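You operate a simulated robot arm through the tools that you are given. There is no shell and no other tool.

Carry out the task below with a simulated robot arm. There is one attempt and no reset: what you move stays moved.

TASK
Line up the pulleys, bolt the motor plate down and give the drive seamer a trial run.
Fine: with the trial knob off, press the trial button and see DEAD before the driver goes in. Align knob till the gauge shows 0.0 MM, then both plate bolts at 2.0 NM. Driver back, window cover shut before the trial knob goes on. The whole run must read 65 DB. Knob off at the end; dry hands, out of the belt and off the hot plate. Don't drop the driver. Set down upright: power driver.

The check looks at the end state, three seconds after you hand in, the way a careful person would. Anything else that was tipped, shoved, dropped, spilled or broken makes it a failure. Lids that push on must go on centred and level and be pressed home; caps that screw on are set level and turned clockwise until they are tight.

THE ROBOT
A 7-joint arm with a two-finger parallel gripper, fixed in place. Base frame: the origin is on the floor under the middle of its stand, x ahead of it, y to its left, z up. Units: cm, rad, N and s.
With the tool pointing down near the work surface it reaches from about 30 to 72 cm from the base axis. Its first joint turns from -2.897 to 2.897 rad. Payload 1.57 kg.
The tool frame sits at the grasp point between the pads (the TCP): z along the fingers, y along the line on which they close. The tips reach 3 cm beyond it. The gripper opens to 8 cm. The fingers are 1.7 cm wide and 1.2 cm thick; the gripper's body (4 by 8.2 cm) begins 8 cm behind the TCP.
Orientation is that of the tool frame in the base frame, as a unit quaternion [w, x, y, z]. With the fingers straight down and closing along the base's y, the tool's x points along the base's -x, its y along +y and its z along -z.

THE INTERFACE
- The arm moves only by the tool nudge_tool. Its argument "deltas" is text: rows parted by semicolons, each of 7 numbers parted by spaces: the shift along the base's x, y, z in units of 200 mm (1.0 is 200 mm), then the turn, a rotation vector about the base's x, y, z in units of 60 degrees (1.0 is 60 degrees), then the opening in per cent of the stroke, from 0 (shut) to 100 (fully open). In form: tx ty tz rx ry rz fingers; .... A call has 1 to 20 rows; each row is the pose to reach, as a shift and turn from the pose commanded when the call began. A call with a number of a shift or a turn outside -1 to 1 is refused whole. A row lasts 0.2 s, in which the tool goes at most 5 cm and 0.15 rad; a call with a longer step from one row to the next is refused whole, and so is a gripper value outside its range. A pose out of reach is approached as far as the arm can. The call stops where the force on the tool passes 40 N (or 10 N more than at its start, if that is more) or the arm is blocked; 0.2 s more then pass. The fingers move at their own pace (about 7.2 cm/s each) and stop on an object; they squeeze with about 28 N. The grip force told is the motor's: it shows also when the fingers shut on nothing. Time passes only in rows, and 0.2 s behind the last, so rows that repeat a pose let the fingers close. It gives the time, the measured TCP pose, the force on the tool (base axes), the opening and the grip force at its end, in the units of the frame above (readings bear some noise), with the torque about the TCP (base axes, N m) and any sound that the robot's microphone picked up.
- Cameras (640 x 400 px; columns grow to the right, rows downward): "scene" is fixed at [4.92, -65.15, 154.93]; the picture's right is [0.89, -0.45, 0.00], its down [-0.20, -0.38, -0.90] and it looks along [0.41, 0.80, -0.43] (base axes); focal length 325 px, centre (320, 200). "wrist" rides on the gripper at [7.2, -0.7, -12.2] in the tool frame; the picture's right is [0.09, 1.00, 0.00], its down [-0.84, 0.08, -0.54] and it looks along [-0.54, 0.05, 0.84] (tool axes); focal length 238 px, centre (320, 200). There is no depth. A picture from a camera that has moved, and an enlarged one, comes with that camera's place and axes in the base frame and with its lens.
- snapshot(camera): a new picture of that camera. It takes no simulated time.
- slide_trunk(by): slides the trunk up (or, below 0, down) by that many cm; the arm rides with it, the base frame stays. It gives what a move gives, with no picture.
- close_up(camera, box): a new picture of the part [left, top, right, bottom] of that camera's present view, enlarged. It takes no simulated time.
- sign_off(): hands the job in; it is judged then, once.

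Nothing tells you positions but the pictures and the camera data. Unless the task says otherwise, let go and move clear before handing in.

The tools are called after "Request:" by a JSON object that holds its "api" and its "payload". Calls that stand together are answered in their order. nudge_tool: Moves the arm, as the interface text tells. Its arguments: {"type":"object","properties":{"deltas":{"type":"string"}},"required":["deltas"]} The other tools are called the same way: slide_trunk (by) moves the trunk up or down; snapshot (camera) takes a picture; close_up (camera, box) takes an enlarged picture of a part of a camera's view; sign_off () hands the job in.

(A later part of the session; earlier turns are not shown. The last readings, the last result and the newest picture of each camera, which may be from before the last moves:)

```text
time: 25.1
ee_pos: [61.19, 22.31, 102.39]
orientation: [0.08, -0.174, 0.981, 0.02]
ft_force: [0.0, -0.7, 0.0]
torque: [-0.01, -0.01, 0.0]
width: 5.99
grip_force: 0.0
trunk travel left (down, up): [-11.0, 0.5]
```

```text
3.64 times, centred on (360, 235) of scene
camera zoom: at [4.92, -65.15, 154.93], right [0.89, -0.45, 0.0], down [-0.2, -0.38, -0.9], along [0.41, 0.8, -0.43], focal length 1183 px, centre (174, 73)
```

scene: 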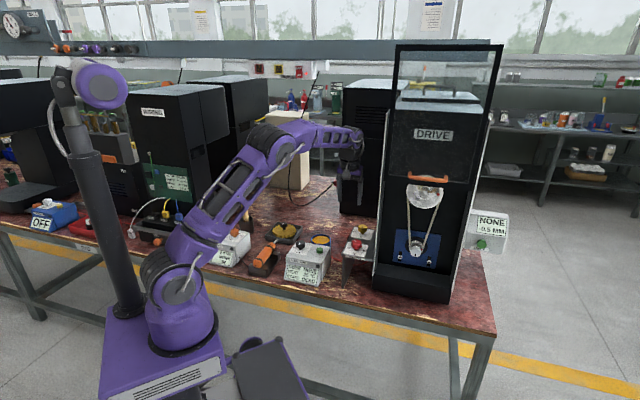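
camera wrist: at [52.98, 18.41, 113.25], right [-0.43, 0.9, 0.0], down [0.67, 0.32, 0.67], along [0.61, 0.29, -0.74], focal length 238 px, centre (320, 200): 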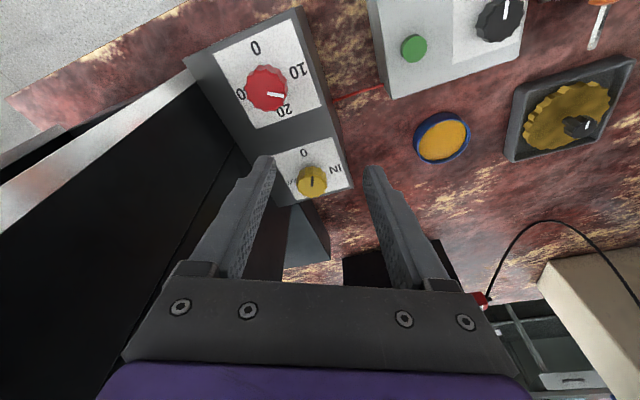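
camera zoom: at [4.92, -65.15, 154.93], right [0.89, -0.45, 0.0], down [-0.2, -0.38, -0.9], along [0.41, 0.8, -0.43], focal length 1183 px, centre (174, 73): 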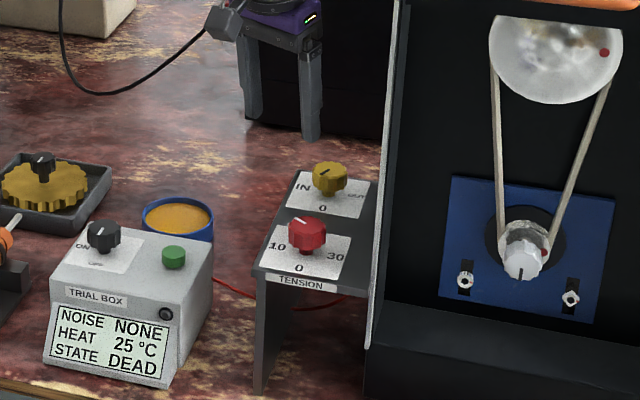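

The gauge holds at 0.0 MM with the hand off. Next is the driver, which lies along roughly the (0.7, 0.7) direction with its handle near (35, 43, 78). I'll move back over it with the tool vertical at 45° to get a precise look.

Request:
{"api": "nudge_tool", "payload": {"deltas": "-0.16 0.06 0.05 -0.015 0.0236 0.0692 75; -0.33 0.13 0.1 -0.03 0.0472 0.1385 75; -0.5 0.2 0.15 -0.0451 0.0708 0.2077 75; -0.67 0.27 0.2 -0.0601 0.0944 0.2769 75; -0.84 0.34 0.2 -0.0752 0.118 0.3462 75; -1 0.4 0.2 -0.0902 0.1416 0.4154 75; -1 0.4 0.2 -0.0902 0.1416 0.4154 75"}}

Request:
{"api": "nudge_tool", "payload": {"deltas": "-0.16 0.13 -0.05 0 0 0 75; -0.33 0.27 -0.12 0 0 0 75; -0.48 0.4 -0.2 0 0 0 75; -0.48 0.4 -0.3 0 0 0 75; -0.48 0.4 -0.3 0 0 0 75"}}

Request:
{"api": "snapshot", "payload": {"camera": "wrist"}}

Request:
{"api": "close_up", "payload": {"camera": "scene", "box": [230, 210, 310, 290]}}

```text
time: 26.7
ee_pos: [41.13, 30.07, 106.34]
orientation: [-0.007, -0.384, 0.923, 0.003]
ft_force: [1.0, -0.2, -0.5]
torque: [-0.02, 0.02, -0.01]
width: 5.99
grip_force: 0.1
trunk travel left (down, up): [-11.0, 0.5]
```

```text
time: 27.9
ee_pos: [31.5, 38.16, 100.04]
orientation: [-0.008, -0.384, 0.923, 0.004]
ft_force: [1.2, 0.2, 0.4]
torque: [-0.01, 0.03, 0.01]
width: 6.01
grip_force: 0.0
trunk travel left (down, up): [-11.0, 0.5]
```

```text
taken
camera wrist: at [27.21, 32.69, 112.31], right [-0.77, 0.64, 0.01], down [0.54, 0.65, 0.53], along [0.33, 0.42, -0.85], focal length 238 px, centre (320, 200)
```

wrist: 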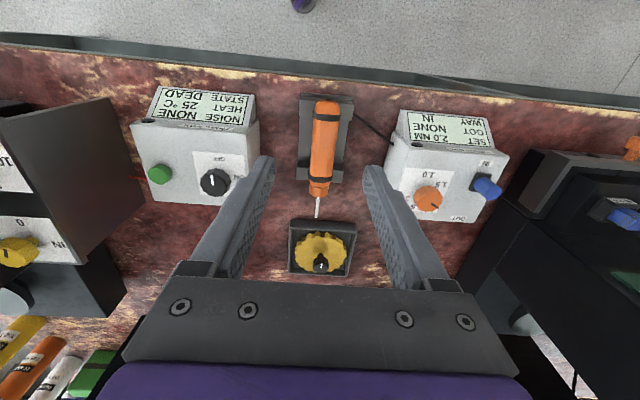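

```text
5.00 times, centred on (270, 250) of scene
camera zoom: at [4.92, -65.15, 154.93], right [0.89, -0.45, 0.0], down [-0.2, -0.38, -0.9], along [0.41, 0.8, -0.43], focal length 1627 px, centre (570, -50)
```

zoom: 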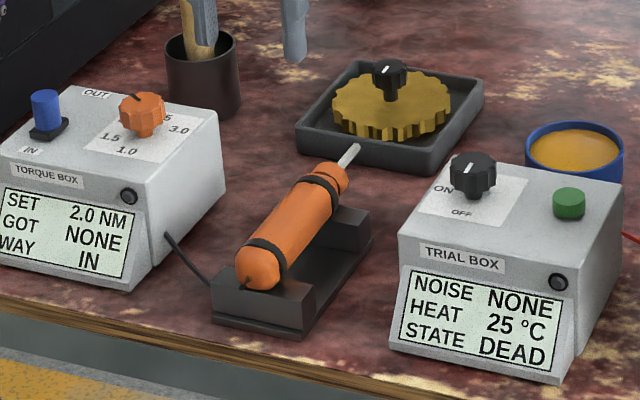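

The driver rests on two end blocks with a clear gap under the middle of the handle, which is where I'll grip it. I'll enlarge it from the wrist to get the axis and size.

Request:
{"api": "close_up", "payload": {"camera": "wrist", "box": [270, 80, 390, 240]}}

Request:
{"api": "close_up", "payload": {"camera": "scene", "box": [250, 225, 300, 270]}}

```text
2.50 times, centred on (330, 160) of wrist
camera zoom: at [27.21, 32.69, 112.31], right [-0.77, 0.64, 0.01], down [0.54, 0.65, 0.53], along [0.33, 0.42, -0.85], focal length 596 px, centre (295, 300)
```

zoom: 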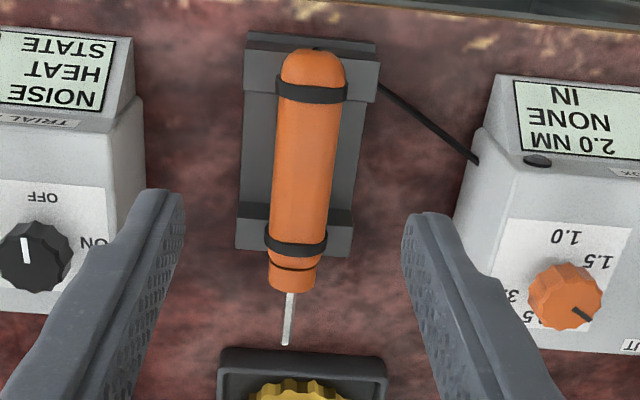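

```text
8.89 times, centred on (275, 248) of scene
camera zoom: at [4.92, -65.15, 154.93], right [0.89, -0.45, 0.0], down [-0.2, -0.38, -0.9], along [0.41, 0.8, -0.43], focal length 2892 px, centre (720, -222)
```

zoom: 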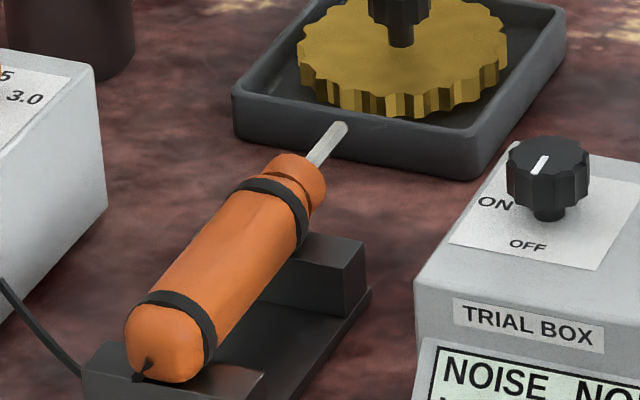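

The driver's axis is level at z≈77, running along s≈-6 in bench coordinates, with its tip near (43.9, 52.7). The handle is about 3.6 cm thick and the gap between the blocks is centred near (34.3, 42.8). I'll move above the gap, correcting a 1° lean on the way.

Request:
{"api": "nudge_tool", "payload": {"deltas": "0.033 0.06 -0.2 0 -0.008 0 85; 0.066 0.12 -0.4 -0.001 -0.017 0 85; 0.1 0.18 -0.55 -0.001 -0.017 0 85; 0.1325 0.235 -0.68 -0.001 -0.017 0 85; 0.1325 0.235 -0.68 -0.001 -0.017 0 85"}}

Request:
{"api": "snapshot", "payload": {"camera": "wrist"}}

Request:
{"api": "close_up", "payload": {"camera": "scene", "box": [230, 190, 320, 290]}}

```text
time: 29.1
ee_pos: [34.19, 42.76, 86.55]
orientation: [0.001, -0.382, 0.924, -0.001]
ft_force: [0.1, -0.7, -0.2]
torque: [0.02, -0.03, 0.01]
width: 6.8
grip_force: 0.0
trunk travel left (down, up): [-11.0, 0.5]
```

```text
taken
camera wrist: at [29.63, 37.27, 98.81], right [-0.77, 0.64, 0.0], down [0.53, 0.65, 0.54], along [0.35, 0.42, -0.84], focal length 238 px, centre (320, 200)
```

wrist: 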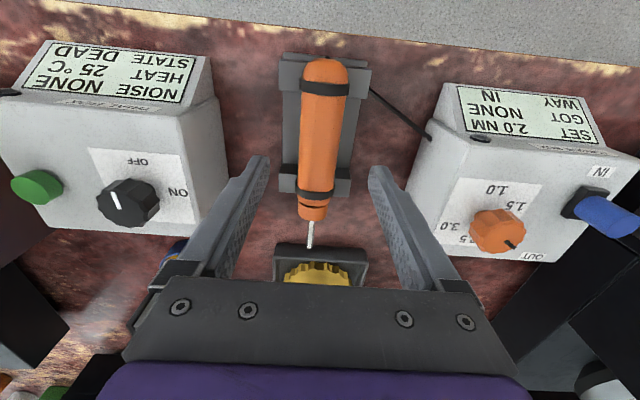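

```text
4.00 times, centred on (275, 240) of scene
camera zoom: at [4.92, -65.15, 154.93], right [0.89, -0.45, 0.0], down [-0.2, -0.38, -0.9], along [0.41, 0.8, -0.43], focal length 1301 px, centre (500, 40)
```

zoom: 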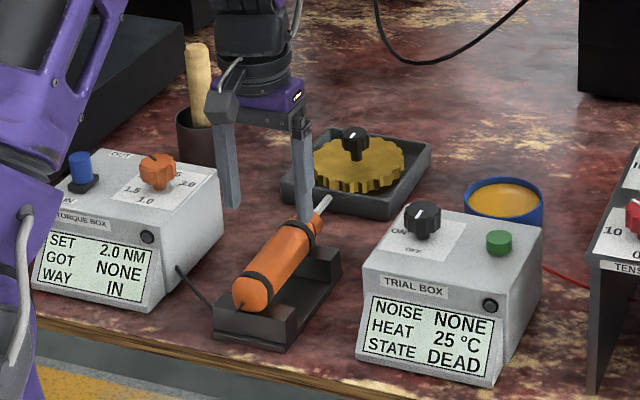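

The fingers are centred over the handle midway between the blocks. I'll lower to the axis height and close.

Request:
{"api": "nudge_tool", "payload": {"deltas": "0.003 -0.003 -0.15 0 0 0 85; 0.003 -0.003 -0.3 0 0 0 85; 0.003 -0.003 -0.42 0 0 0 85; 0.003 -0.003 -0.465 0 0 0 85; 0.003 -0.003 -0.465 0 0 0 85"}}

Request:
{"api": "snapshot", "payload": {"camera": "wrist"}}

Request:
{"api": "close_up", "payload": {"camera": "scene", "box": [230, 190, 320, 290]}}

```text
time: 30.3
ee_pos: [34.41, 42.85, 77.34]
orientation: [0.001, -0.383, 0.924, -0.001]
ft_force: [-0.5, 0.1, 0.1]
torque: [-0.01, 0.04, 0.02]
width: 6.8
grip_force: 0.1
trunk travel left (down, up): [-11.0, 0.5]
```

```text
taken
camera wrist: at [29.73, 37.34, 89.62], right [-0.77, 0.64, 0.0], down [0.53, 0.65, 0.54], along [0.35, 0.42, -0.84], focal length 238 px, centre (320, 200)
```

wrist: 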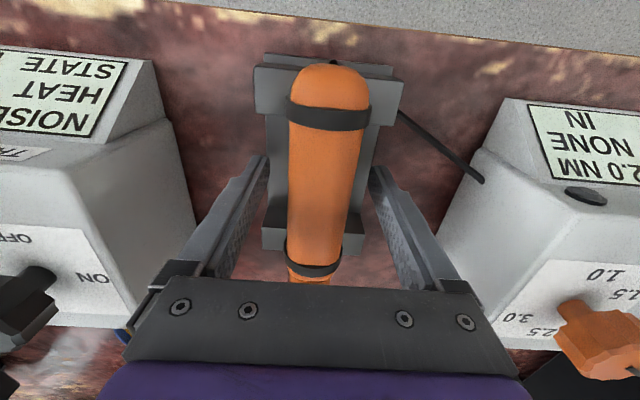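

```text
4.00 times, centred on (275, 240) of scene
camera zoom: at [4.92, -65.15, 154.93], right [0.89, -0.45, 0.0], down [-0.2, -0.38, -0.9], along [0.41, 0.8, -0.43], focal length 1301 px, centre (500, 40)
```

zoom: 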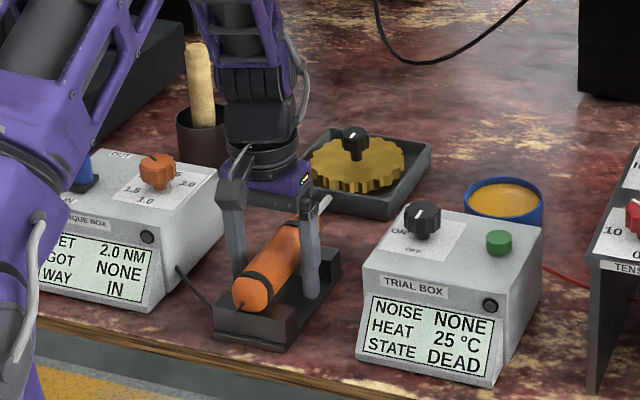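

The fingers are either side of the handle. I'll close to grip it, then lift slightly to check the hold.

Request:
{"api": "nudge_tool", "payload": {"deltas": "0 0 0 0 0 0 0; 0 0 0 0 0 0 0; 0 0 0 0 0 0 0; 0 0 0 0 0 0 0; 0 0 0 0 0 0 0"}}

Request:
{"api": "nudge_tool", "payload": {"deltas": "0 0 0.03 0 0 0 0; 0 0 0.08 0 0 0 0; 0 0 0.15 0 0 0 0; 0 0 0.25 0 0 0 0; 0 0 0.25 0 0 0 0"}}

Request:
{"api": "snapshot", "payload": {"camera": "wrist"}}

Request:
{"api": "close_up", "payload": {"camera": "scene", "box": [230, 190, 320, 290]}}

```text
time: 31.5
ee_pos: [34.27, 42.82, 77.39]
orientation: [0.002, -0.384, 0.924, -0.001]
ft_force: [0.0, 0.2, 0.2]
torque: [0.08, -0.04, -0.05]
width: 3.57
grip_force: 27.9
trunk travel left (down, up): [-11.0, 0.5]
```

```text
time: 32.7
ee_pos: [34.33, 42.86, 82.41]
orientation: [0.001, -0.383, 0.924, 0.0]
ft_force: [-0.4, -0.3, -3.2]
torque: [0.0, 0.01, -0.02]
width: 3.57
grip_force: 27.5
trunk travel left (down, up): [-11.0, 0.5]
```

```text
taken
camera wrist: at [29.68, 37.39, 94.69], right [-0.77, 0.64, 0.0], down [0.54, 0.65, 0.54], along [0.35, 0.42, -0.84], focal length 238 px, centre (320, 200)
```

wrist: 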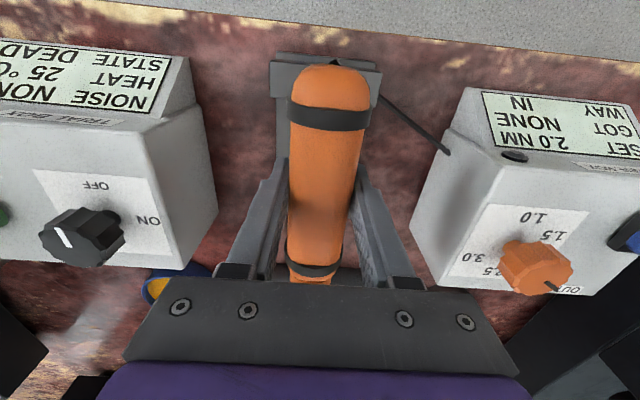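

```text
4.00 times, centred on (275, 240) of scene
camera zoom: at [4.92, -65.15, 154.93], right [0.89, -0.45, 0.0], down [-0.2, -0.38, -0.9], along [0.41, 0.8, -0.43], focal length 1301 px, centre (500, 40)
```

zoom: 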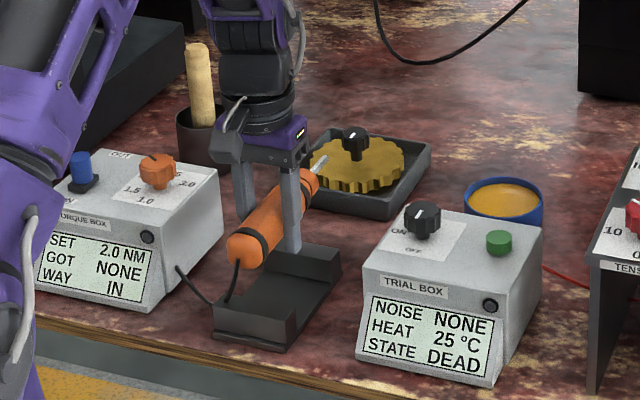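

The driver is held firmly, level and balanced, weighing about 3 N. I'll raise it and draw it back clear of the bench items before carrying it right to the cabinet front.

Request:
{"api": "nudge_tool", "payload": {"deltas": "0 0 0.17 0 0 0 0; 0 0 0.34 0 0 0 0; 0 0 0.52 0 0 0 0; 0 0 0.7 0 0 0 0; 0 0 0.88 0 0 0 0; -0.12 -0.12 0.88 0 0 0 0; -0.25 -0.25 0.88 0 0 0 0; -0.38 -0.38 0.88 0 0 0 0; -0.5 -0.5 0.88 0 0 0 0; -0.5 -0.5 0.88 0 0 0 0"}}

Request:
{"api": "nudge_tool", "payload": {"deltas": "0.1 -0.1 0 0 0 0 0; 0.22 -0.22 0 0 0 0 0; 0.34 -0.34 0 0 0 0 0; 0.46 -0.46 0 0 0 0 0; 0.58 -0.58 0 0 0 0 0; 0.7 -0.7 0 0 0 0 0; 0.82 -0.82 0 0 0 0 0; 0.93 -0.93 0 0 0 0 0; 0.93 -0.93 0 0 0 0 0"}}

Request:
{"api": "snapshot", "payload": {"camera": "scene"}}

Request:
{"api": "snapshot", "payload": {"camera": "wrist"}}

```text
time: 34.9
ee_pos: [24.2, 32.78, 99.93]
orientation: [0.0, -0.384, 0.923, -0.001]
ft_force: [-0.2, -0.3, -3.3]
torque: [-0.06, -0.02, -0.02]
width: 3.59
grip_force: 28.5
trunk travel left (down, up): [-11.0, 0.5]
```

```text
time: 36.9
ee_pos: [42.83, 14.02, 100.27]
orientation: [0.001, -0.383, 0.924, 0.0]
ft_force: [0.4, 0.1, -3.8]
torque: [-0.05, 0.02, 0.0]
width: 3.58
grip_force: 28.0
trunk travel left (down, up): [-11.0, 0.5]
```

```text
taken
```

scene: 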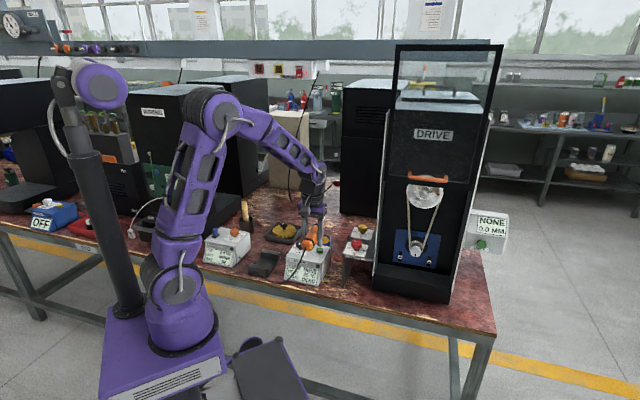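

```text
taken
camera wrist: at [38.28, 8.61, 112.44], right [-0.77, 0.64, 0.0], down [0.54, 0.65, 0.54], along [0.35, 0.42, -0.84], focal length 238 px, centre (320, 200)
```

wrist: 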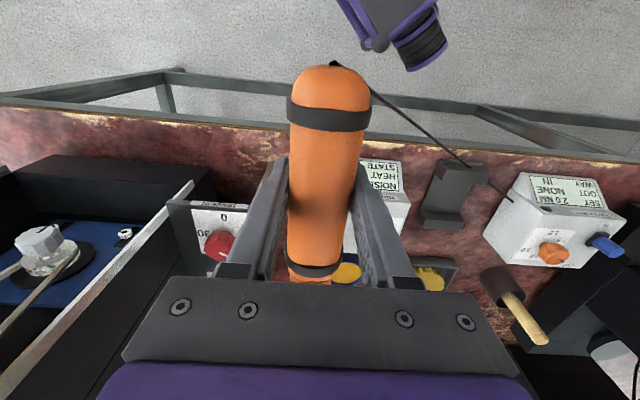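

The driver is steady and the gauge still reads 0.0 MM. I'll carry on to the front of the cabinet.

Request:
{"api": "nudge_tool", "payload": {"deltas": "0.1 -0.1 0 0 0 0 0; 0.22 -0.22 0 0 0 0 0; 0.34 -0.34 0 0 0 0 0; 0.46 -0.46 0 0 0 0 0; 0.58 -0.58 0 0 0 0 0; 0.7 -0.7 0 0 0 0 0; 0.82 -0.82 0 0 0 0 0; 0.88 -0.88 0 0 0 0 0; 0.88 -0.88 -0.1 0 0 0 0; 0.88 -0.88 -0.1 0 0 0 0"}}

Request:
{"api": "snapshot", "payload": {"camera": "scene"}}

Request:
{"api": "snapshot", "payload": {"camera": "wrist"}}

```text
time: 39.1
ee_pos: [60.52, -3.46, 97.85]
orientation: [0.002, -0.383, 0.924, 0.0]
ft_force: [0.1, -0.4, -3.2]
torque: [-0.04, 0.06, 0.01]
width: 3.58
grip_force: 27.9
trunk travel left (down, up): [-11.0, 0.5]
```

```text
taken
```

scene: 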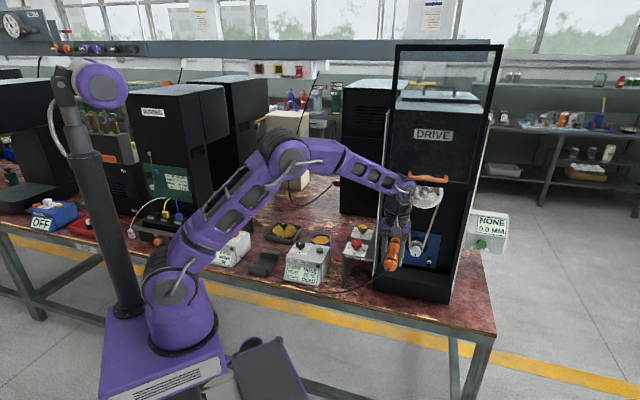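

```text
taken
camera wrist: at [55.93, -8.91, 110.16], right [-0.77, 0.64, 0.0], down [0.54, 0.65, 0.54], along [0.35, 0.42, -0.84], focal length 238 px, centre (320, 200)
```

wrist: 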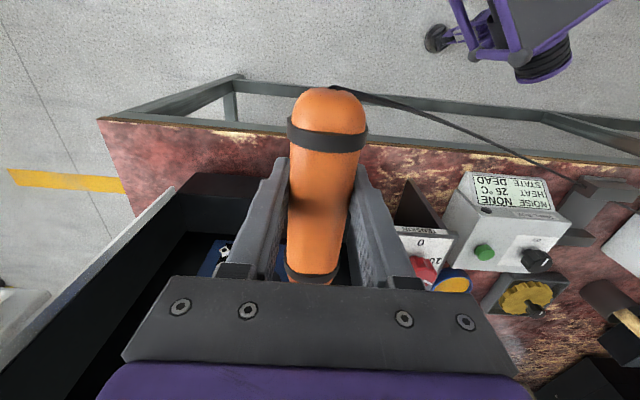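

The driver is in front of the window. I'll enlarge both views to measure the bolts against the bit.

Request:
{"api": "close_up", "payload": {"camera": "scene", "box": [370, 190, 460, 300]}}

Request:
{"api": "close_up", "payload": {"camera": "wrist", "box": [160, 180, 440, 300]}}

```text
3.64 times, centred on (415, 245) of scene
camera zoom: at [4.92, -65.15, 154.93], right [0.89, -0.45, 0.0], down [-0.2, -0.38, -0.9], along [0.41, 0.8, -0.43], focal length 1183 px, centre (-26, 36)
```

zoom: 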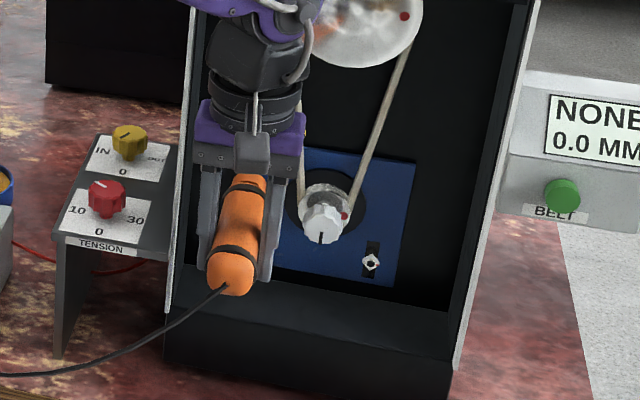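

```text
2.29 times, centred on (300, 240) of wrist
camera zoom: at [55.93, -8.91, 110.16], right [-0.77, 0.64, 0.0], down [0.54, 0.65, 0.54], along [0.35, 0.42, -0.84], focal length 545 px, centre (366, 109)
```

zoom: 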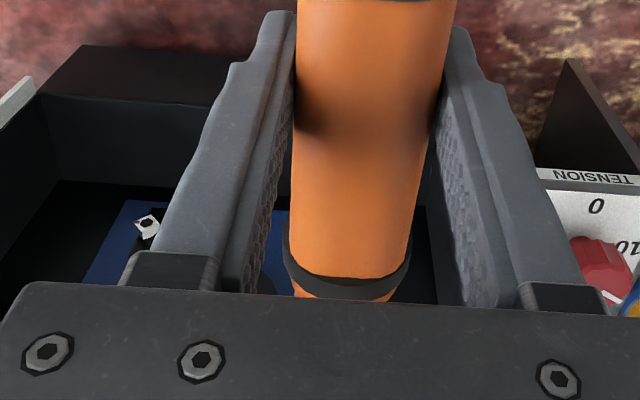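

The two views agree on the right bolt at (81.8, 1.3, 85.7) and the left bolt at (74.7, 8.4, 85.6). The driver axis is at TCP height with its tip 13 to 14 cm ahead. I'll lower to bolt height in line with the left bolt, with the tip still several centimetres short.

Request:
{"api": "nudge_tool", "payload": {"deltas": "0.04 -0.021 -0.1 0 0 0 0; 0.081 -0.0425 -0.22 0 0 0 0; 0.081 -0.0425 -0.34 0 0 0 0; 0.081 -0.0425 -0.46 0 0 0 0; 0.081 -0.0425 -0.56 0 0 0 0; 0.081 -0.0425 -0.6155 0 0 0 0; 0.081 -0.0425 -0.6155 0 0 0 0"}}

Request:
{"api": "close_up", "payload": {"camera": "scene", "box": [370, 190, 460, 300]}}

Request:
{"api": "snapshot", "payload": {"camera": "wrist"}}

```text
time: 40.7
ee_pos: [62.1, -4.26, 85.38]
orientation: [0.001, -0.383, 0.924, 0.001]
ft_force: [-0.4, -0.4, -3.0]
torque: [-0.07, 0.04, 0.02]
width: 3.57
grip_force: 28.0
trunk travel left (down, up): [-11.0, 0.5]
```

```text
3.64 times, centred on (415, 245) of scene
camera zoom: at [4.92, -65.15, 154.93], right [0.89, -0.45, 0.0], down [-0.2, -0.38, -0.9], along [0.41, 0.8, -0.43], focal length 1183 px, centre (-26, 36)
```

zoom: 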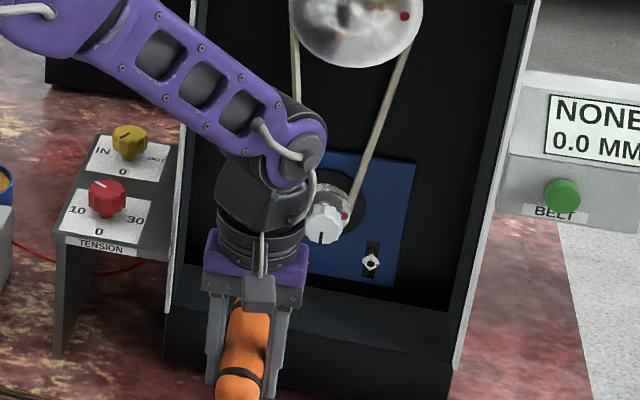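

```text
taken
camera wrist: at [57.52, -9.66, 97.76], right [-0.77, 0.64, 0.0], down [0.53, 0.65, 0.54], along [0.35, 0.42, -0.84], focal length 238 px, centre (320, 200)
```

wrist: 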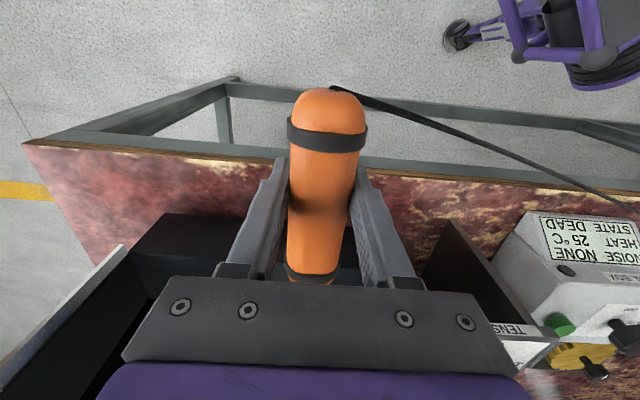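

The tool is lined up with the left bolt at s≈46.8, z≈85.6. I'll advance along the bolt axis in small steps, watching the force.

Request:
{"api": "nudge_tool", "payload": {"deltas": "0.035 0.035 0.003 0 0 0 0; 0.07 0.07 0.003 0 0 0 0; 0.095 0.095 0.003 0 0 0 0; 0.11 0.11 0.003 0 0 0 0; 0.12 0.12 0.003 0 0 0 0; 0.13 0.13 0.003 0 0 0 0"}}

Request:
{"api": "close_up", "payload": {"camera": "scene", "box": [370, 190, 460, 300]}}

Request:
{"api": "close_up", "payload": {"camera": "scene", "box": [200, 220, 260, 280]}}

```text
time: 42.1
ee_pos: [64.66, -1.68, 85.73]
orientation: [-0.001, -0.384, 0.923, 0.0]
ft_force: [-13.3, -12.3, -6.2]
torque: [-0.48, 0.35, 0.09]
width: 3.58
grip_force: 28.1
trunk travel left (down, up): [-11.0, 0.5]
```

```text
3.64 times, centred on (415, 245) of scene
camera zoom: at [4.92, -65.15, 154.93], right [0.89, -0.45, 0.0], down [-0.2, -0.38, -0.9], along [0.41, 0.8, -0.43], focal length 1183 px, centre (-26, 36)
```

zoom: 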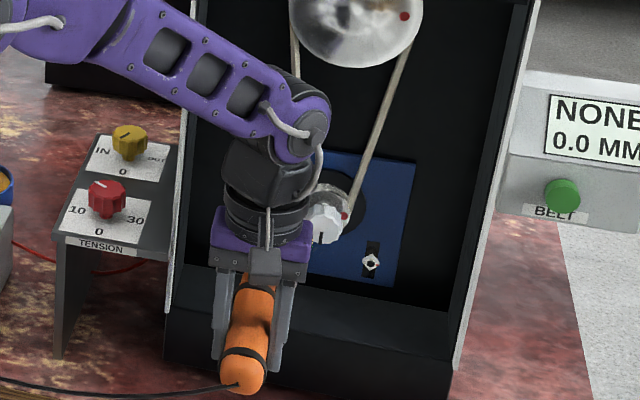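

```text
6.67 times, centred on (230, 250) of scene
camera zoom: at [4.92, -65.15, 154.93], right [0.89, -0.45, 0.0], down [-0.2, -0.38, -0.9], along [0.41, 0.8, -0.43], focal length 2169 px, centre (920, -133)
```

zoom: 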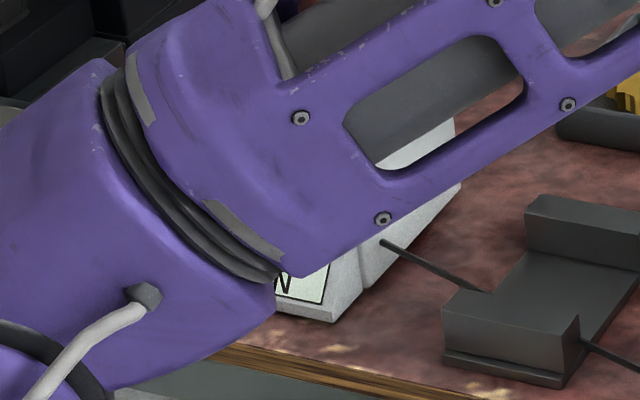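

The bit has touched with about 18 N along the axis and no sound yet. I'll push a little further and hold.

Request:
{"api": "nudge_tool", "payload": {"deltas": "0.005 0.005 0 0 0 0 0; 0.01 0.01 0 0 0 0 0; 0.01 0.01 0 0 0 0 0; 0.01 0.01 0 0 0 0 0"}}

Request:
{"api": "snapshot", "payload": {"camera": "wrist"}}

Request:
{"api": "snapshot", "payload": {"camera": "scene"}}

```text
time: 43.1
ee_pos: [64.86, -1.48, 85.78]
orientation: [0.001, -0.383, 0.924, -0.001]
ft_force: [-13.1, -12.4, 0.6]
torque: [0.35, -0.35, 0.08]
width: 3.58
grip_force: 28.0
trunk travel left (down, up): [-11.0, 0.5]
```

```text
taken
camera wrist: at [60.26, -7.03, 98.01], right [-0.77, 0.64, 0.0], down [0.53, 0.65, 0.54], along [0.35, 0.42, -0.84], focal length 238 px, centre (320, 200)
```

wrist: 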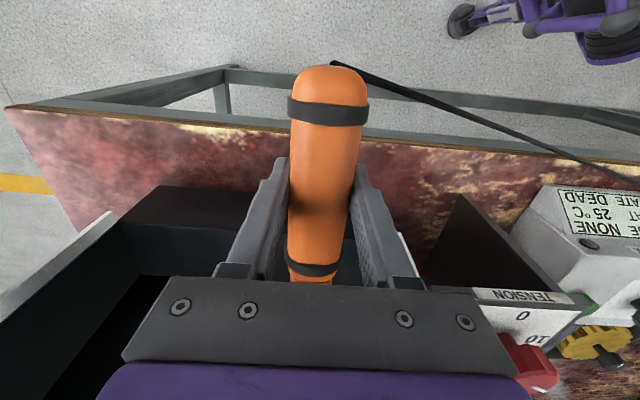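

```text
taken
```

scene: 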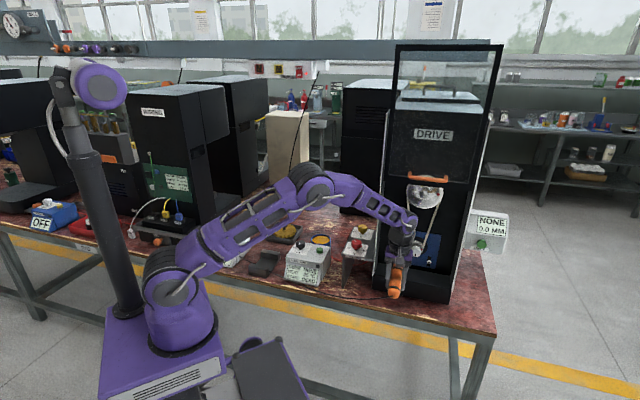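

The bit touches at the expected depth, but the handle slides back in the grip at about 18 N and nothing runs, so it may be just off the socket. I'll back off, then turn the driver side-on to the scene camera to measure the bit tip against the tool.

Request:
{"api": "nudge_tool", "payload": {"deltas": "-0.05 -0.05 0 0 0 0 0; -0.15 -0.15 0 0 0 0 0; -0.25 -0.25 0 0 0 0 0; -0.35 -0.35 0.1 0 0 0 0; -0.42 -0.42 0.25 0 0 0 0; -0.42 -0.42 0.4 0 0 -0.13 0; -0.42 -0.42 0.5 0 0 -0.26 0; -0.42 -0.42 0.5 0 0 -0.39 0; -0.42 -0.42 0.5 0 0 -0.52 0; -0.42 -0.42 0.5 0 0 -0.65 0; -0.42 -0.42 0.5 0 0 -0.75 0; -0.42 -0.42 0.5 0 0 -0.75 0"}}

Request:
{"api": "snapshot", "payload": {"camera": "scene"}}

Request:
{"api": "snapshot", "payload": {"camera": "wrist"}}

```text
time: 45.7
ee_pos: [56.48, -9.78, 95.74]
orientation: [0.0, 0.0, 1.0, -0.001]
ft_force: [0.3, -0.3, -3.2]
torque: [0.0, 0.03, -0.02]
width: 3.6
grip_force: 28.2
trunk travel left (down, up): [-11.0, 0.5]
```

```text
taken
```

scene: 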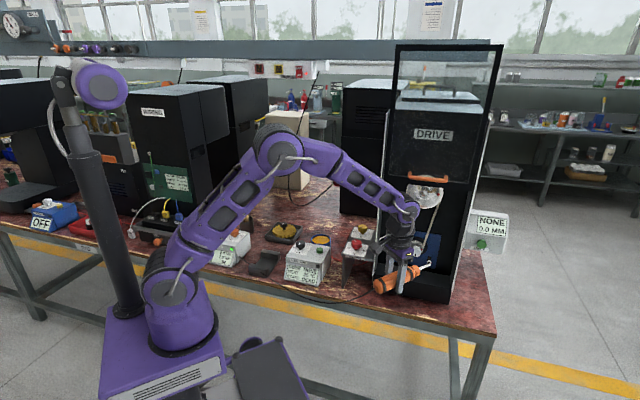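

```text
taken
camera wrist: at [49.33, -10.38, 107.92], right [-0.09, 1.0, 0.0], down [0.84, 0.08, 0.54], along [0.54, 0.05, -0.84], focal length 238 px, centre (320, 200)
```

wrist: 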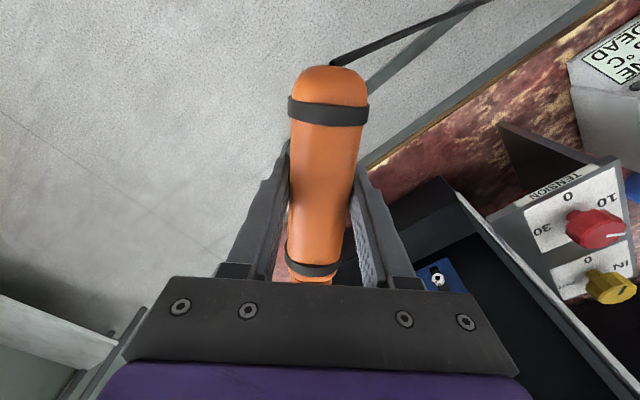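

Now both the bit and the left bolt are visible. I'll enlarge them.

Request:
{"api": "close_up", "payload": {"camera": "scene", "box": [365, 235, 445, 300]}}

Request:
{"api": "close_up", "payload": {"camera": "wrist", "box": [400, 240, 480, 300]}}

Request:
{"api": "close_up", "payload": {"camera": "scene", "box": [200, 220, 260, 280]}}

Request:
{"api": "close_up", "payload": {"camera": "scene", "box": [410, 235, 450, 275]}}

```text
6.15 times, centred on (405, 268) of scene
camera zoom: at [4.92, -65.15, 154.93], right [0.89, -0.45, 0.0], down [-0.2, -0.38, -0.9], along [0.41, 0.8, -0.43], focal length 2002 px, centre (-203, -215)
```

zoom: 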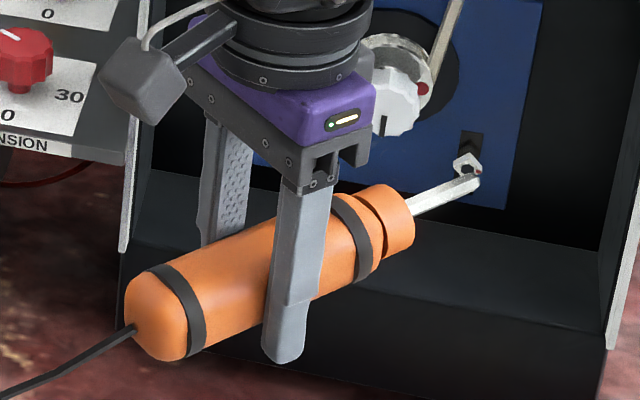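

```text
6.67 times, centred on (440, 270) of wrist
camera zoom: at [49.33, -10.38, 107.92], right [-0.09, 1.0, 0.0], down [0.84, 0.08, 0.54], along [0.54, 0.05, -0.84], focal length 1589 px, centre (-480, -267)
```

zoom: 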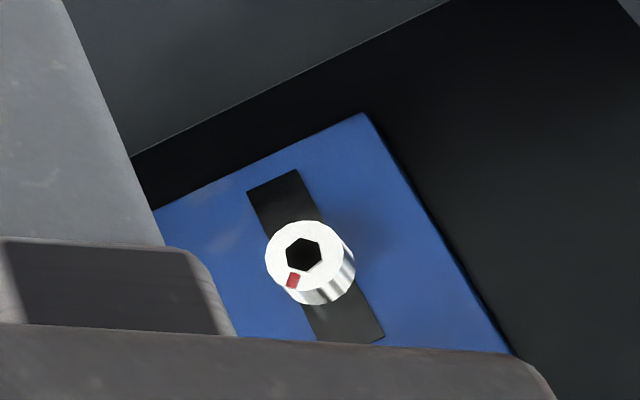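

```text
6.67 times, centred on (230, 250) of scene
camera zoom: at [4.92, -65.15, 154.93], right [0.89, -0.45, 0.0], down [-0.2, -0.38, -0.9], along [0.41, 0.8, -0.43], focal length 2169 px, centre (920, -133)
```

zoom: 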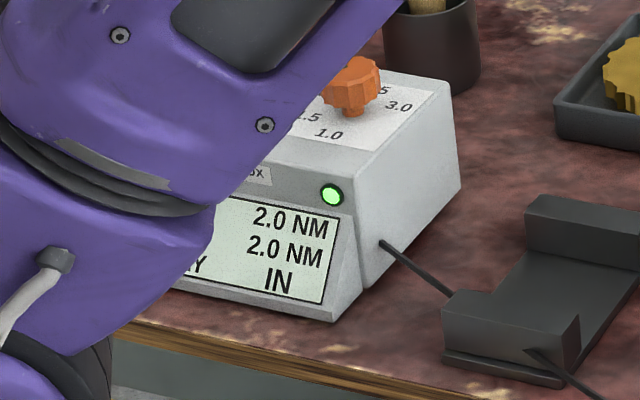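

```text
10.00 times, centred on (430, 255) of scene
camera zoom: at [4.92, -65.15, 154.93], right [0.89, -0.45, 0.0], down [-0.2, -0.38, -0.9], along [0.41, 0.8, -0.43], focal length 3253 px, centre (-780, -350)
```

zoom: 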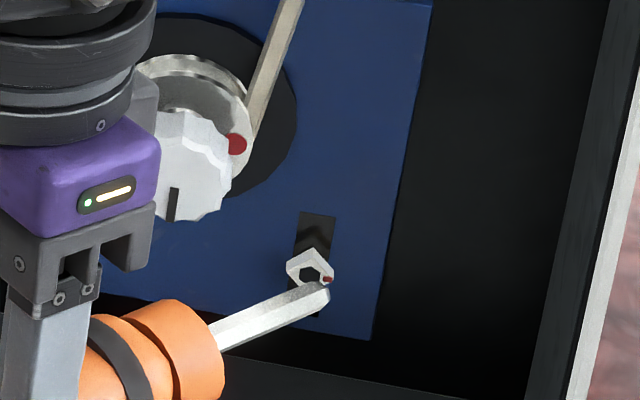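

The torque box now shows GOT 2.0 NM with its green light on, so the left bolt is driven. The gauge still reads 0.0 MM. I'll turn the driver back to 45° and stage it in front of the right bolt, 10.1 cm along.

Request:
{"api": "nudge_tool", "payload": {"deltas": "0 0 0 0 0 0.125 0; 0 0 0 0 0 0.25 0; 0.1 -0.02 0 0 0 0.375 0; 0.22 -0.04 0 0 0 0.5 0; 0.34 -0.065 0 0 0 0.625 0; 0.46 -0.09 -0.05 0 0 0.75 0; 0.601 -0.1155 -0.15 0 0 0.75 0; 0.601 -0.1155 -0.28 0 0 0.75 0; 0.601 -0.1155 -0.4 0 0 0.75 0; 0.601 -0.1155 -0.5 0 0 0.75 0; 0.601 -0.1155 -0.5 0 0 0.75 0"}}

Request:
{"api": "snapshot", "payload": {"camera": "wrist"}}

Request:
{"api": "close_up", "payload": {"camera": "scene", "box": [365, 190, 515, 310]}}

```text
time: 48.1
ee_pos: [68.58, -12.13, 85.68]
orientation: [0.001, -0.384, 0.923, 0.0]
ft_force: [0.4, 0.3, -2.9]
torque: [-0.01, 0.02, 0.04]
width: 3.6
grip_force: 27.9
trunk travel left (down, up): [-11.0, 0.5]
```

```text
taken
camera wrist: at [63.98, -17.62, 97.91], right [-0.77, 0.64, 0.0], down [0.53, 0.65, 0.54], along [0.35, 0.42, -0.84], focal length 238 px, centre (320, 200)
```

wrist: 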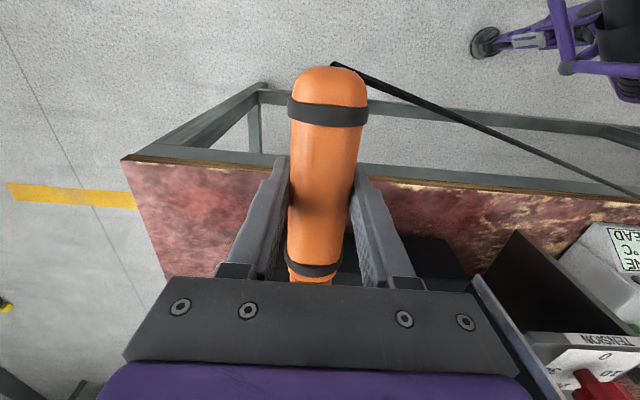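

```text
3.33 times, centred on (440, 250) of scene
camera zoom: at [4.92, -65.15, 154.93], right [0.89, -0.45, 0.0], down [-0.2, -0.38, -0.9], along [0.41, 0.8, -0.43], focal length 1084 px, centre (-80, 33)
```

zoom: 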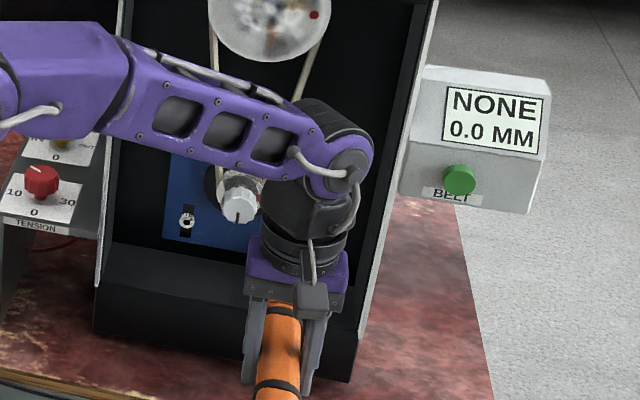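

The tool is lined up at s=57.0, z=85.7. I'll advance onto the right bolt with the same light push and hold.

Request:
{"api": "nudge_tool", "payload": {"deltas": "0.035 0.035 0 0 0 0 0; 0.07 0.07 0 0 0 0 0; 0.105 0.105 0 0 0 0 0; 0.135 0.135 0 0 0 0 0; 0.152 0.152 0 0 0 0 0; 0.163 0.163 0 0 0 0 0; 0.17 0.17 0 0 0 0 0; 0.175 0.175 0 0 0 0 0; 0.175 0.175 0 0 0 0 0; 0.175 0.175 0 0 0 0 0"}}

Request:
{"api": "snapshot", "payload": {"camera": "wrist"}}

Request:
{"api": "snapshot", "payload": {"camera": "scene"}}

```text
time: 50.3
ee_pos: [72.03, -8.67, 85.61]
orientation: [0.001, -0.384, 0.923, 0.001]
ft_force: [-1.4, -1.7, -2.7]
torque: [0.08, -0.03, 0.07]
width: 3.57
grip_force: 27.6
trunk travel left (down, up): [-11.0, 0.5]
```

```text
taken
camera wrist: at [67.37, -14.18, 97.96], right [-0.77, 0.64, 0.0], down [0.54, 0.65, 0.54], along [0.35, 0.42, -0.84], focal length 238 px, centre (320, 200)
```

wrist: 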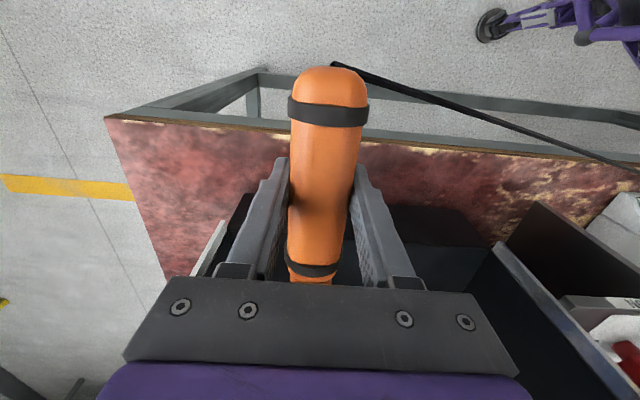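

```text
taken
```

scene: 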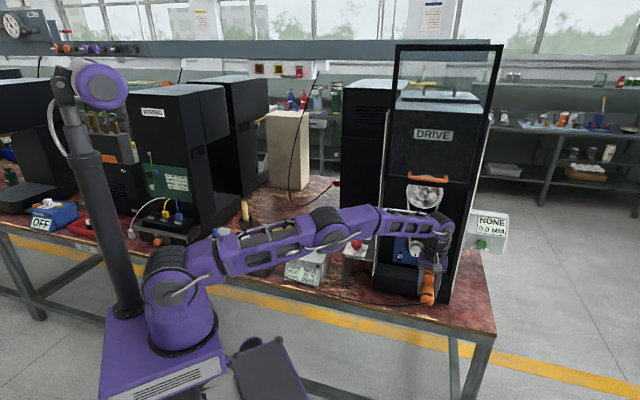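

There is only about 2 N on the tool, so the bit has barely touched. I'll press on in small steps and hold.

Request:
{"api": "nudge_tool", "payload": {"deltas": "0.006 0.006 0 0 0 0 0; 0.012 0.012 0 0 0 0 0; 0.018 0.018 0 0 0 0 0; 0.023 0.023 0 0 0 0 0; 0.023 0.023 0 0 0 0 0; 0.023 0.023 0 0 0 0 0"}}

Request:
{"api": "close_up", "payload": {"camera": "wrist", "box": [200, 50, 440, 300]}}

Request:
{"api": "close_up", "payload": {"camera": "scene", "box": [200, 220, 260, 280]}}

```text
time: 51.7
ee_pos: [72.42, -8.18, 85.66]
orientation: [0.0, -0.383, 0.924, 0.0]
ft_force: [-13.0, -14.0, -8.7]
torque: [-0.49, 0.33, -0.14]
width: 3.58
grip_force: 27.6
trunk travel left (down, up): [-11.0, 0.5]
```

```text
1.60 times, centred on (320, 175) of wrist
camera zoom: at [67.86, -13.74, 97.87], right [-0.77, 0.64, 0.0], down [0.54, 0.65, 0.54], along [0.35, 0.42, -0.84], focal length 381 px, centre (320, 240)
```

zoom: 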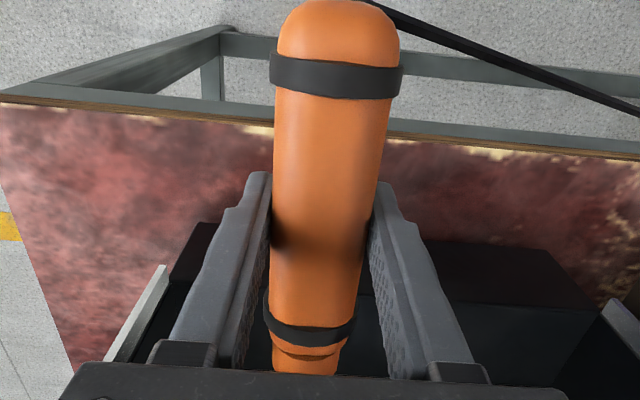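

```text
6.67 times, centred on (230, 250) of scene
camera zoom: at [4.92, -65.15, 154.93], right [0.89, -0.45, 0.0], down [-0.2, -0.38, -0.9], along [0.41, 0.8, -0.43], focal length 2169 px, centre (920, -133)
```

zoom: 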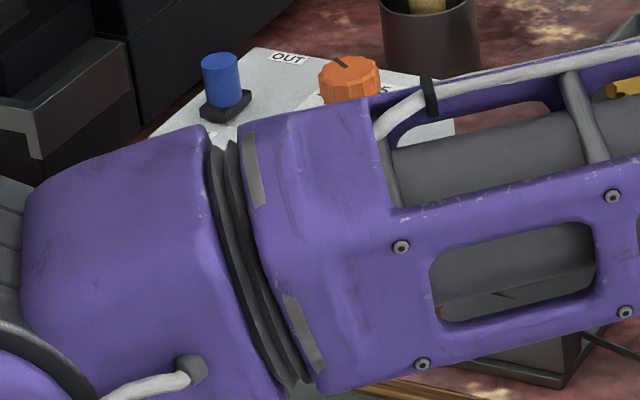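

It is pressing with about 19 N now, as on the left bolt. I'll hold a moment longer, then back off and check the readout and the bolt.

Request:
{"api": "nudge_tool", "payload": {"deltas": "0 0 0 0 0 0 0; 0 0 0 0 0 0 0; 0 0 0 0 0 0 0; 0 0 0 0 0 0 0"}}

Request:
{"api": "nudge_tool", "payload": {"deltas": "-0.05 -0.05 0 0 0 0 0; -0.15 -0.15 0 0 0 0 0; -0.25 -0.25 0 0 0 0 0; -0.35 -0.35 0.1 0 0 0 0; -0.45 -0.45 0.25 0 0 0 0; -0.55 -0.45 0.4 0 0 -0.13 0; -0.65 -0.45 0.5 0 0 -0.26 0; -0.75 -0.42 0.5 0 0 -0.39 0; -0.8 -0.42 0.5 0 0 -0.52 0; -0.8 -0.42 0.5 0 0 -0.65 0; -0.8 -0.42 0.5 0 0 -0.75 0; -0.8 -0.42 0.5 0 0 -0.75 0"}}

Request:
{"api": "snapshot", "payload": {"camera": "scene"}}

Request:
{"api": "close_up", "payload": {"camera": "scene", "box": [200, 220, 260, 280]}}

Request:
{"api": "close_up", "payload": {"camera": "scene", "box": [380, 220, 450, 280]}}

```text
time: 52.7
ee_pos: [72.48, -8.23, 85.74]
orientation: [0.0, -0.383, 0.924, 0.001]
ft_force: [-13.5, -13.4, -7.3]
torque: [-0.37, 0.32, 0.07]
width: 3.6
grip_force: 28.2
trunk travel left (down, up): [-11.0, 0.5]
```

```text
time: 55.3
ee_pos: [56.51, -16.55, 95.74]
orientation: [0.001, 0.0, 1.0, -0.001]
ft_force: [0.3, 0.3, -2.6]
torque: [0.02, -0.01, 0.0]
width: 3.59
grip_force: 27.5
trunk travel left (down, up): [-11.0, 0.5]
```

```text
taken
```

scene: 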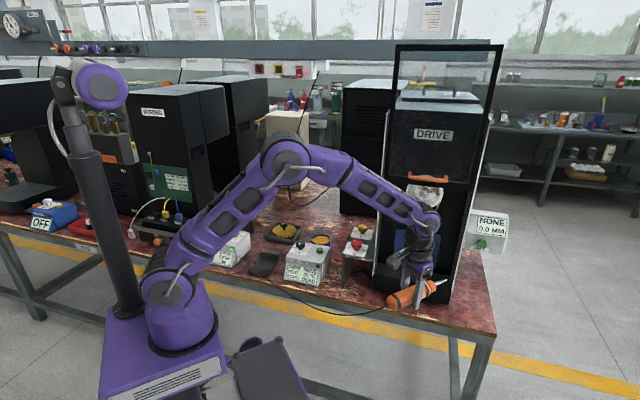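

```text
6.67 times, centred on (230, 250) of scene
camera zoom: at [4.92, -65.15, 154.93], right [0.89, -0.45, 0.0], down [-0.2, -0.38, -0.9], along [0.41, 0.8, -0.43], focal length 2169 px, centre (920, -133)
```

zoom: 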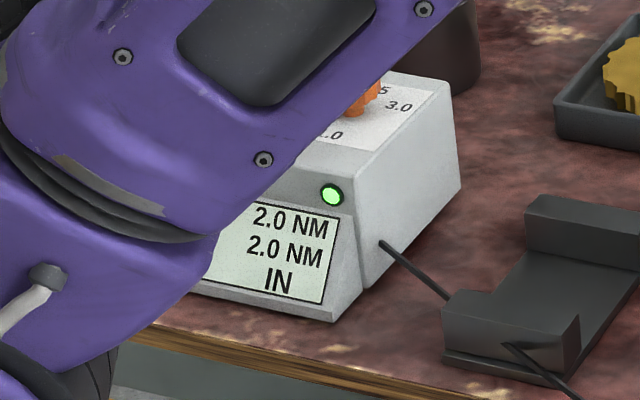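

```text
6.67 times, centred on (415, 250) of scene
camera zoom: at [4.92, -65.15, 154.93], right [0.89, -0.45, 0.0], down [-0.2, -0.38, -0.9], along [0.41, 0.8, -0.43], focal length 2169 px, centre (-313, -133)
```

zoom: 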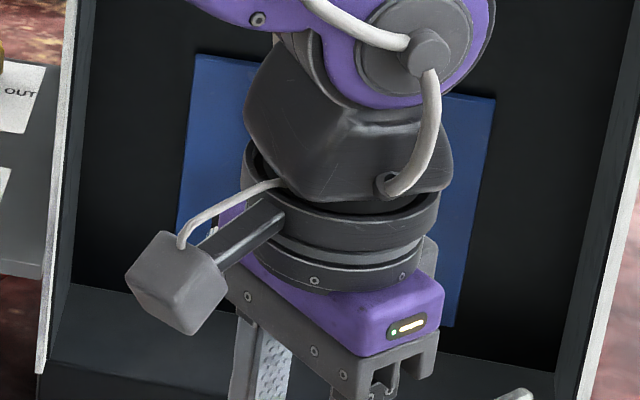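

The display reads 2.0 NM, but that could be left over from the left bolt. I'll look at the right bolt itself to see whether its mark turned.

Request:
{"api": "snapshot", "payload": {"camera": "wrist"}}

Request:
{"api": "nudge_tool", "payload": {"deltas": "-0.15 0.12 0.05 0 0 0 0; -0.3 0.25 0.1 0 0 0 0; -0.45 0.4 0.1 0 0 0 0; -0.45 0.4 0.1 0 0 0 0"}}

Request:
{"api": "close_up", "payload": {"camera": "scene", "box": [380, 230, 440, 280]}}

Request:
{"api": "close_up", "payload": {"camera": "scene", "box": [200, 220, 260, 280]}}

```text
taken
camera wrist: at [49.39, -17.16, 107.98], right [-0.09, 1.0, 0.0], down [0.84, 0.08, 0.54], along [0.54, 0.05, -0.84], focal length 238 px, centre (320, 200)
```

wrist: 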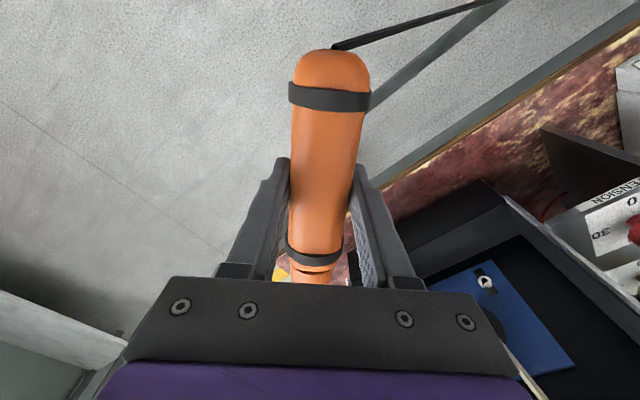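

```text
time: 56.3
ee_pos: [47.5, -8.52, 97.73]
orientation: [0.0, -0.001, 1.0, -0.001]
ft_force: [-0.1, -0.3, -2.9]
torque: [0.0, -0.01, 0.01]
width: 3.59
grip_force: 27.7
trunk travel left (down, up): [-11.0, 0.5]
```

```text
8.00 times, centred on (410, 255) of scene
camera zoom: at [4.92, -65.15, 154.93], right [0.89, -0.45, 0.0], down [-0.2, -0.38, -0.9], along [0.41, 0.8, -0.43], focal length 2603 px, centre (-400, -240)
```

zoom: 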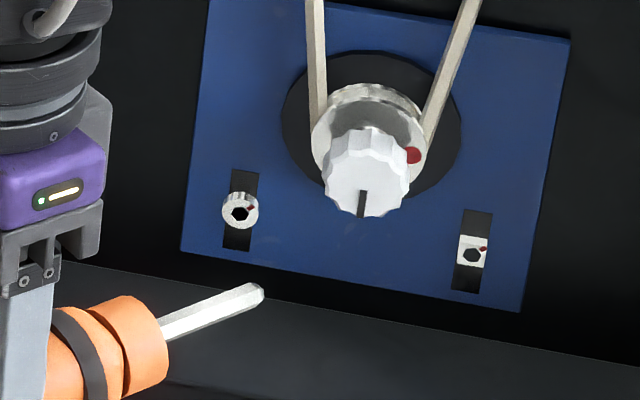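

```text
6.67 times, centred on (230, 250) of scene
camera zoom: at [4.92, -65.15, 154.93], right [0.89, -0.45, 0.0], down [-0.2, -0.38, -0.9], along [0.41, 0.8, -0.43], focal length 2169 px, centre (920, -133)
```

zoom: 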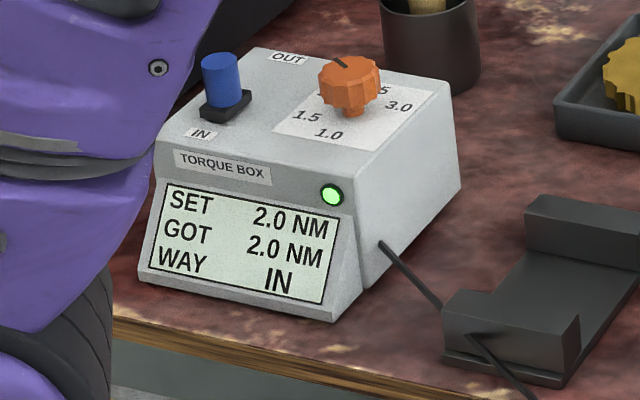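

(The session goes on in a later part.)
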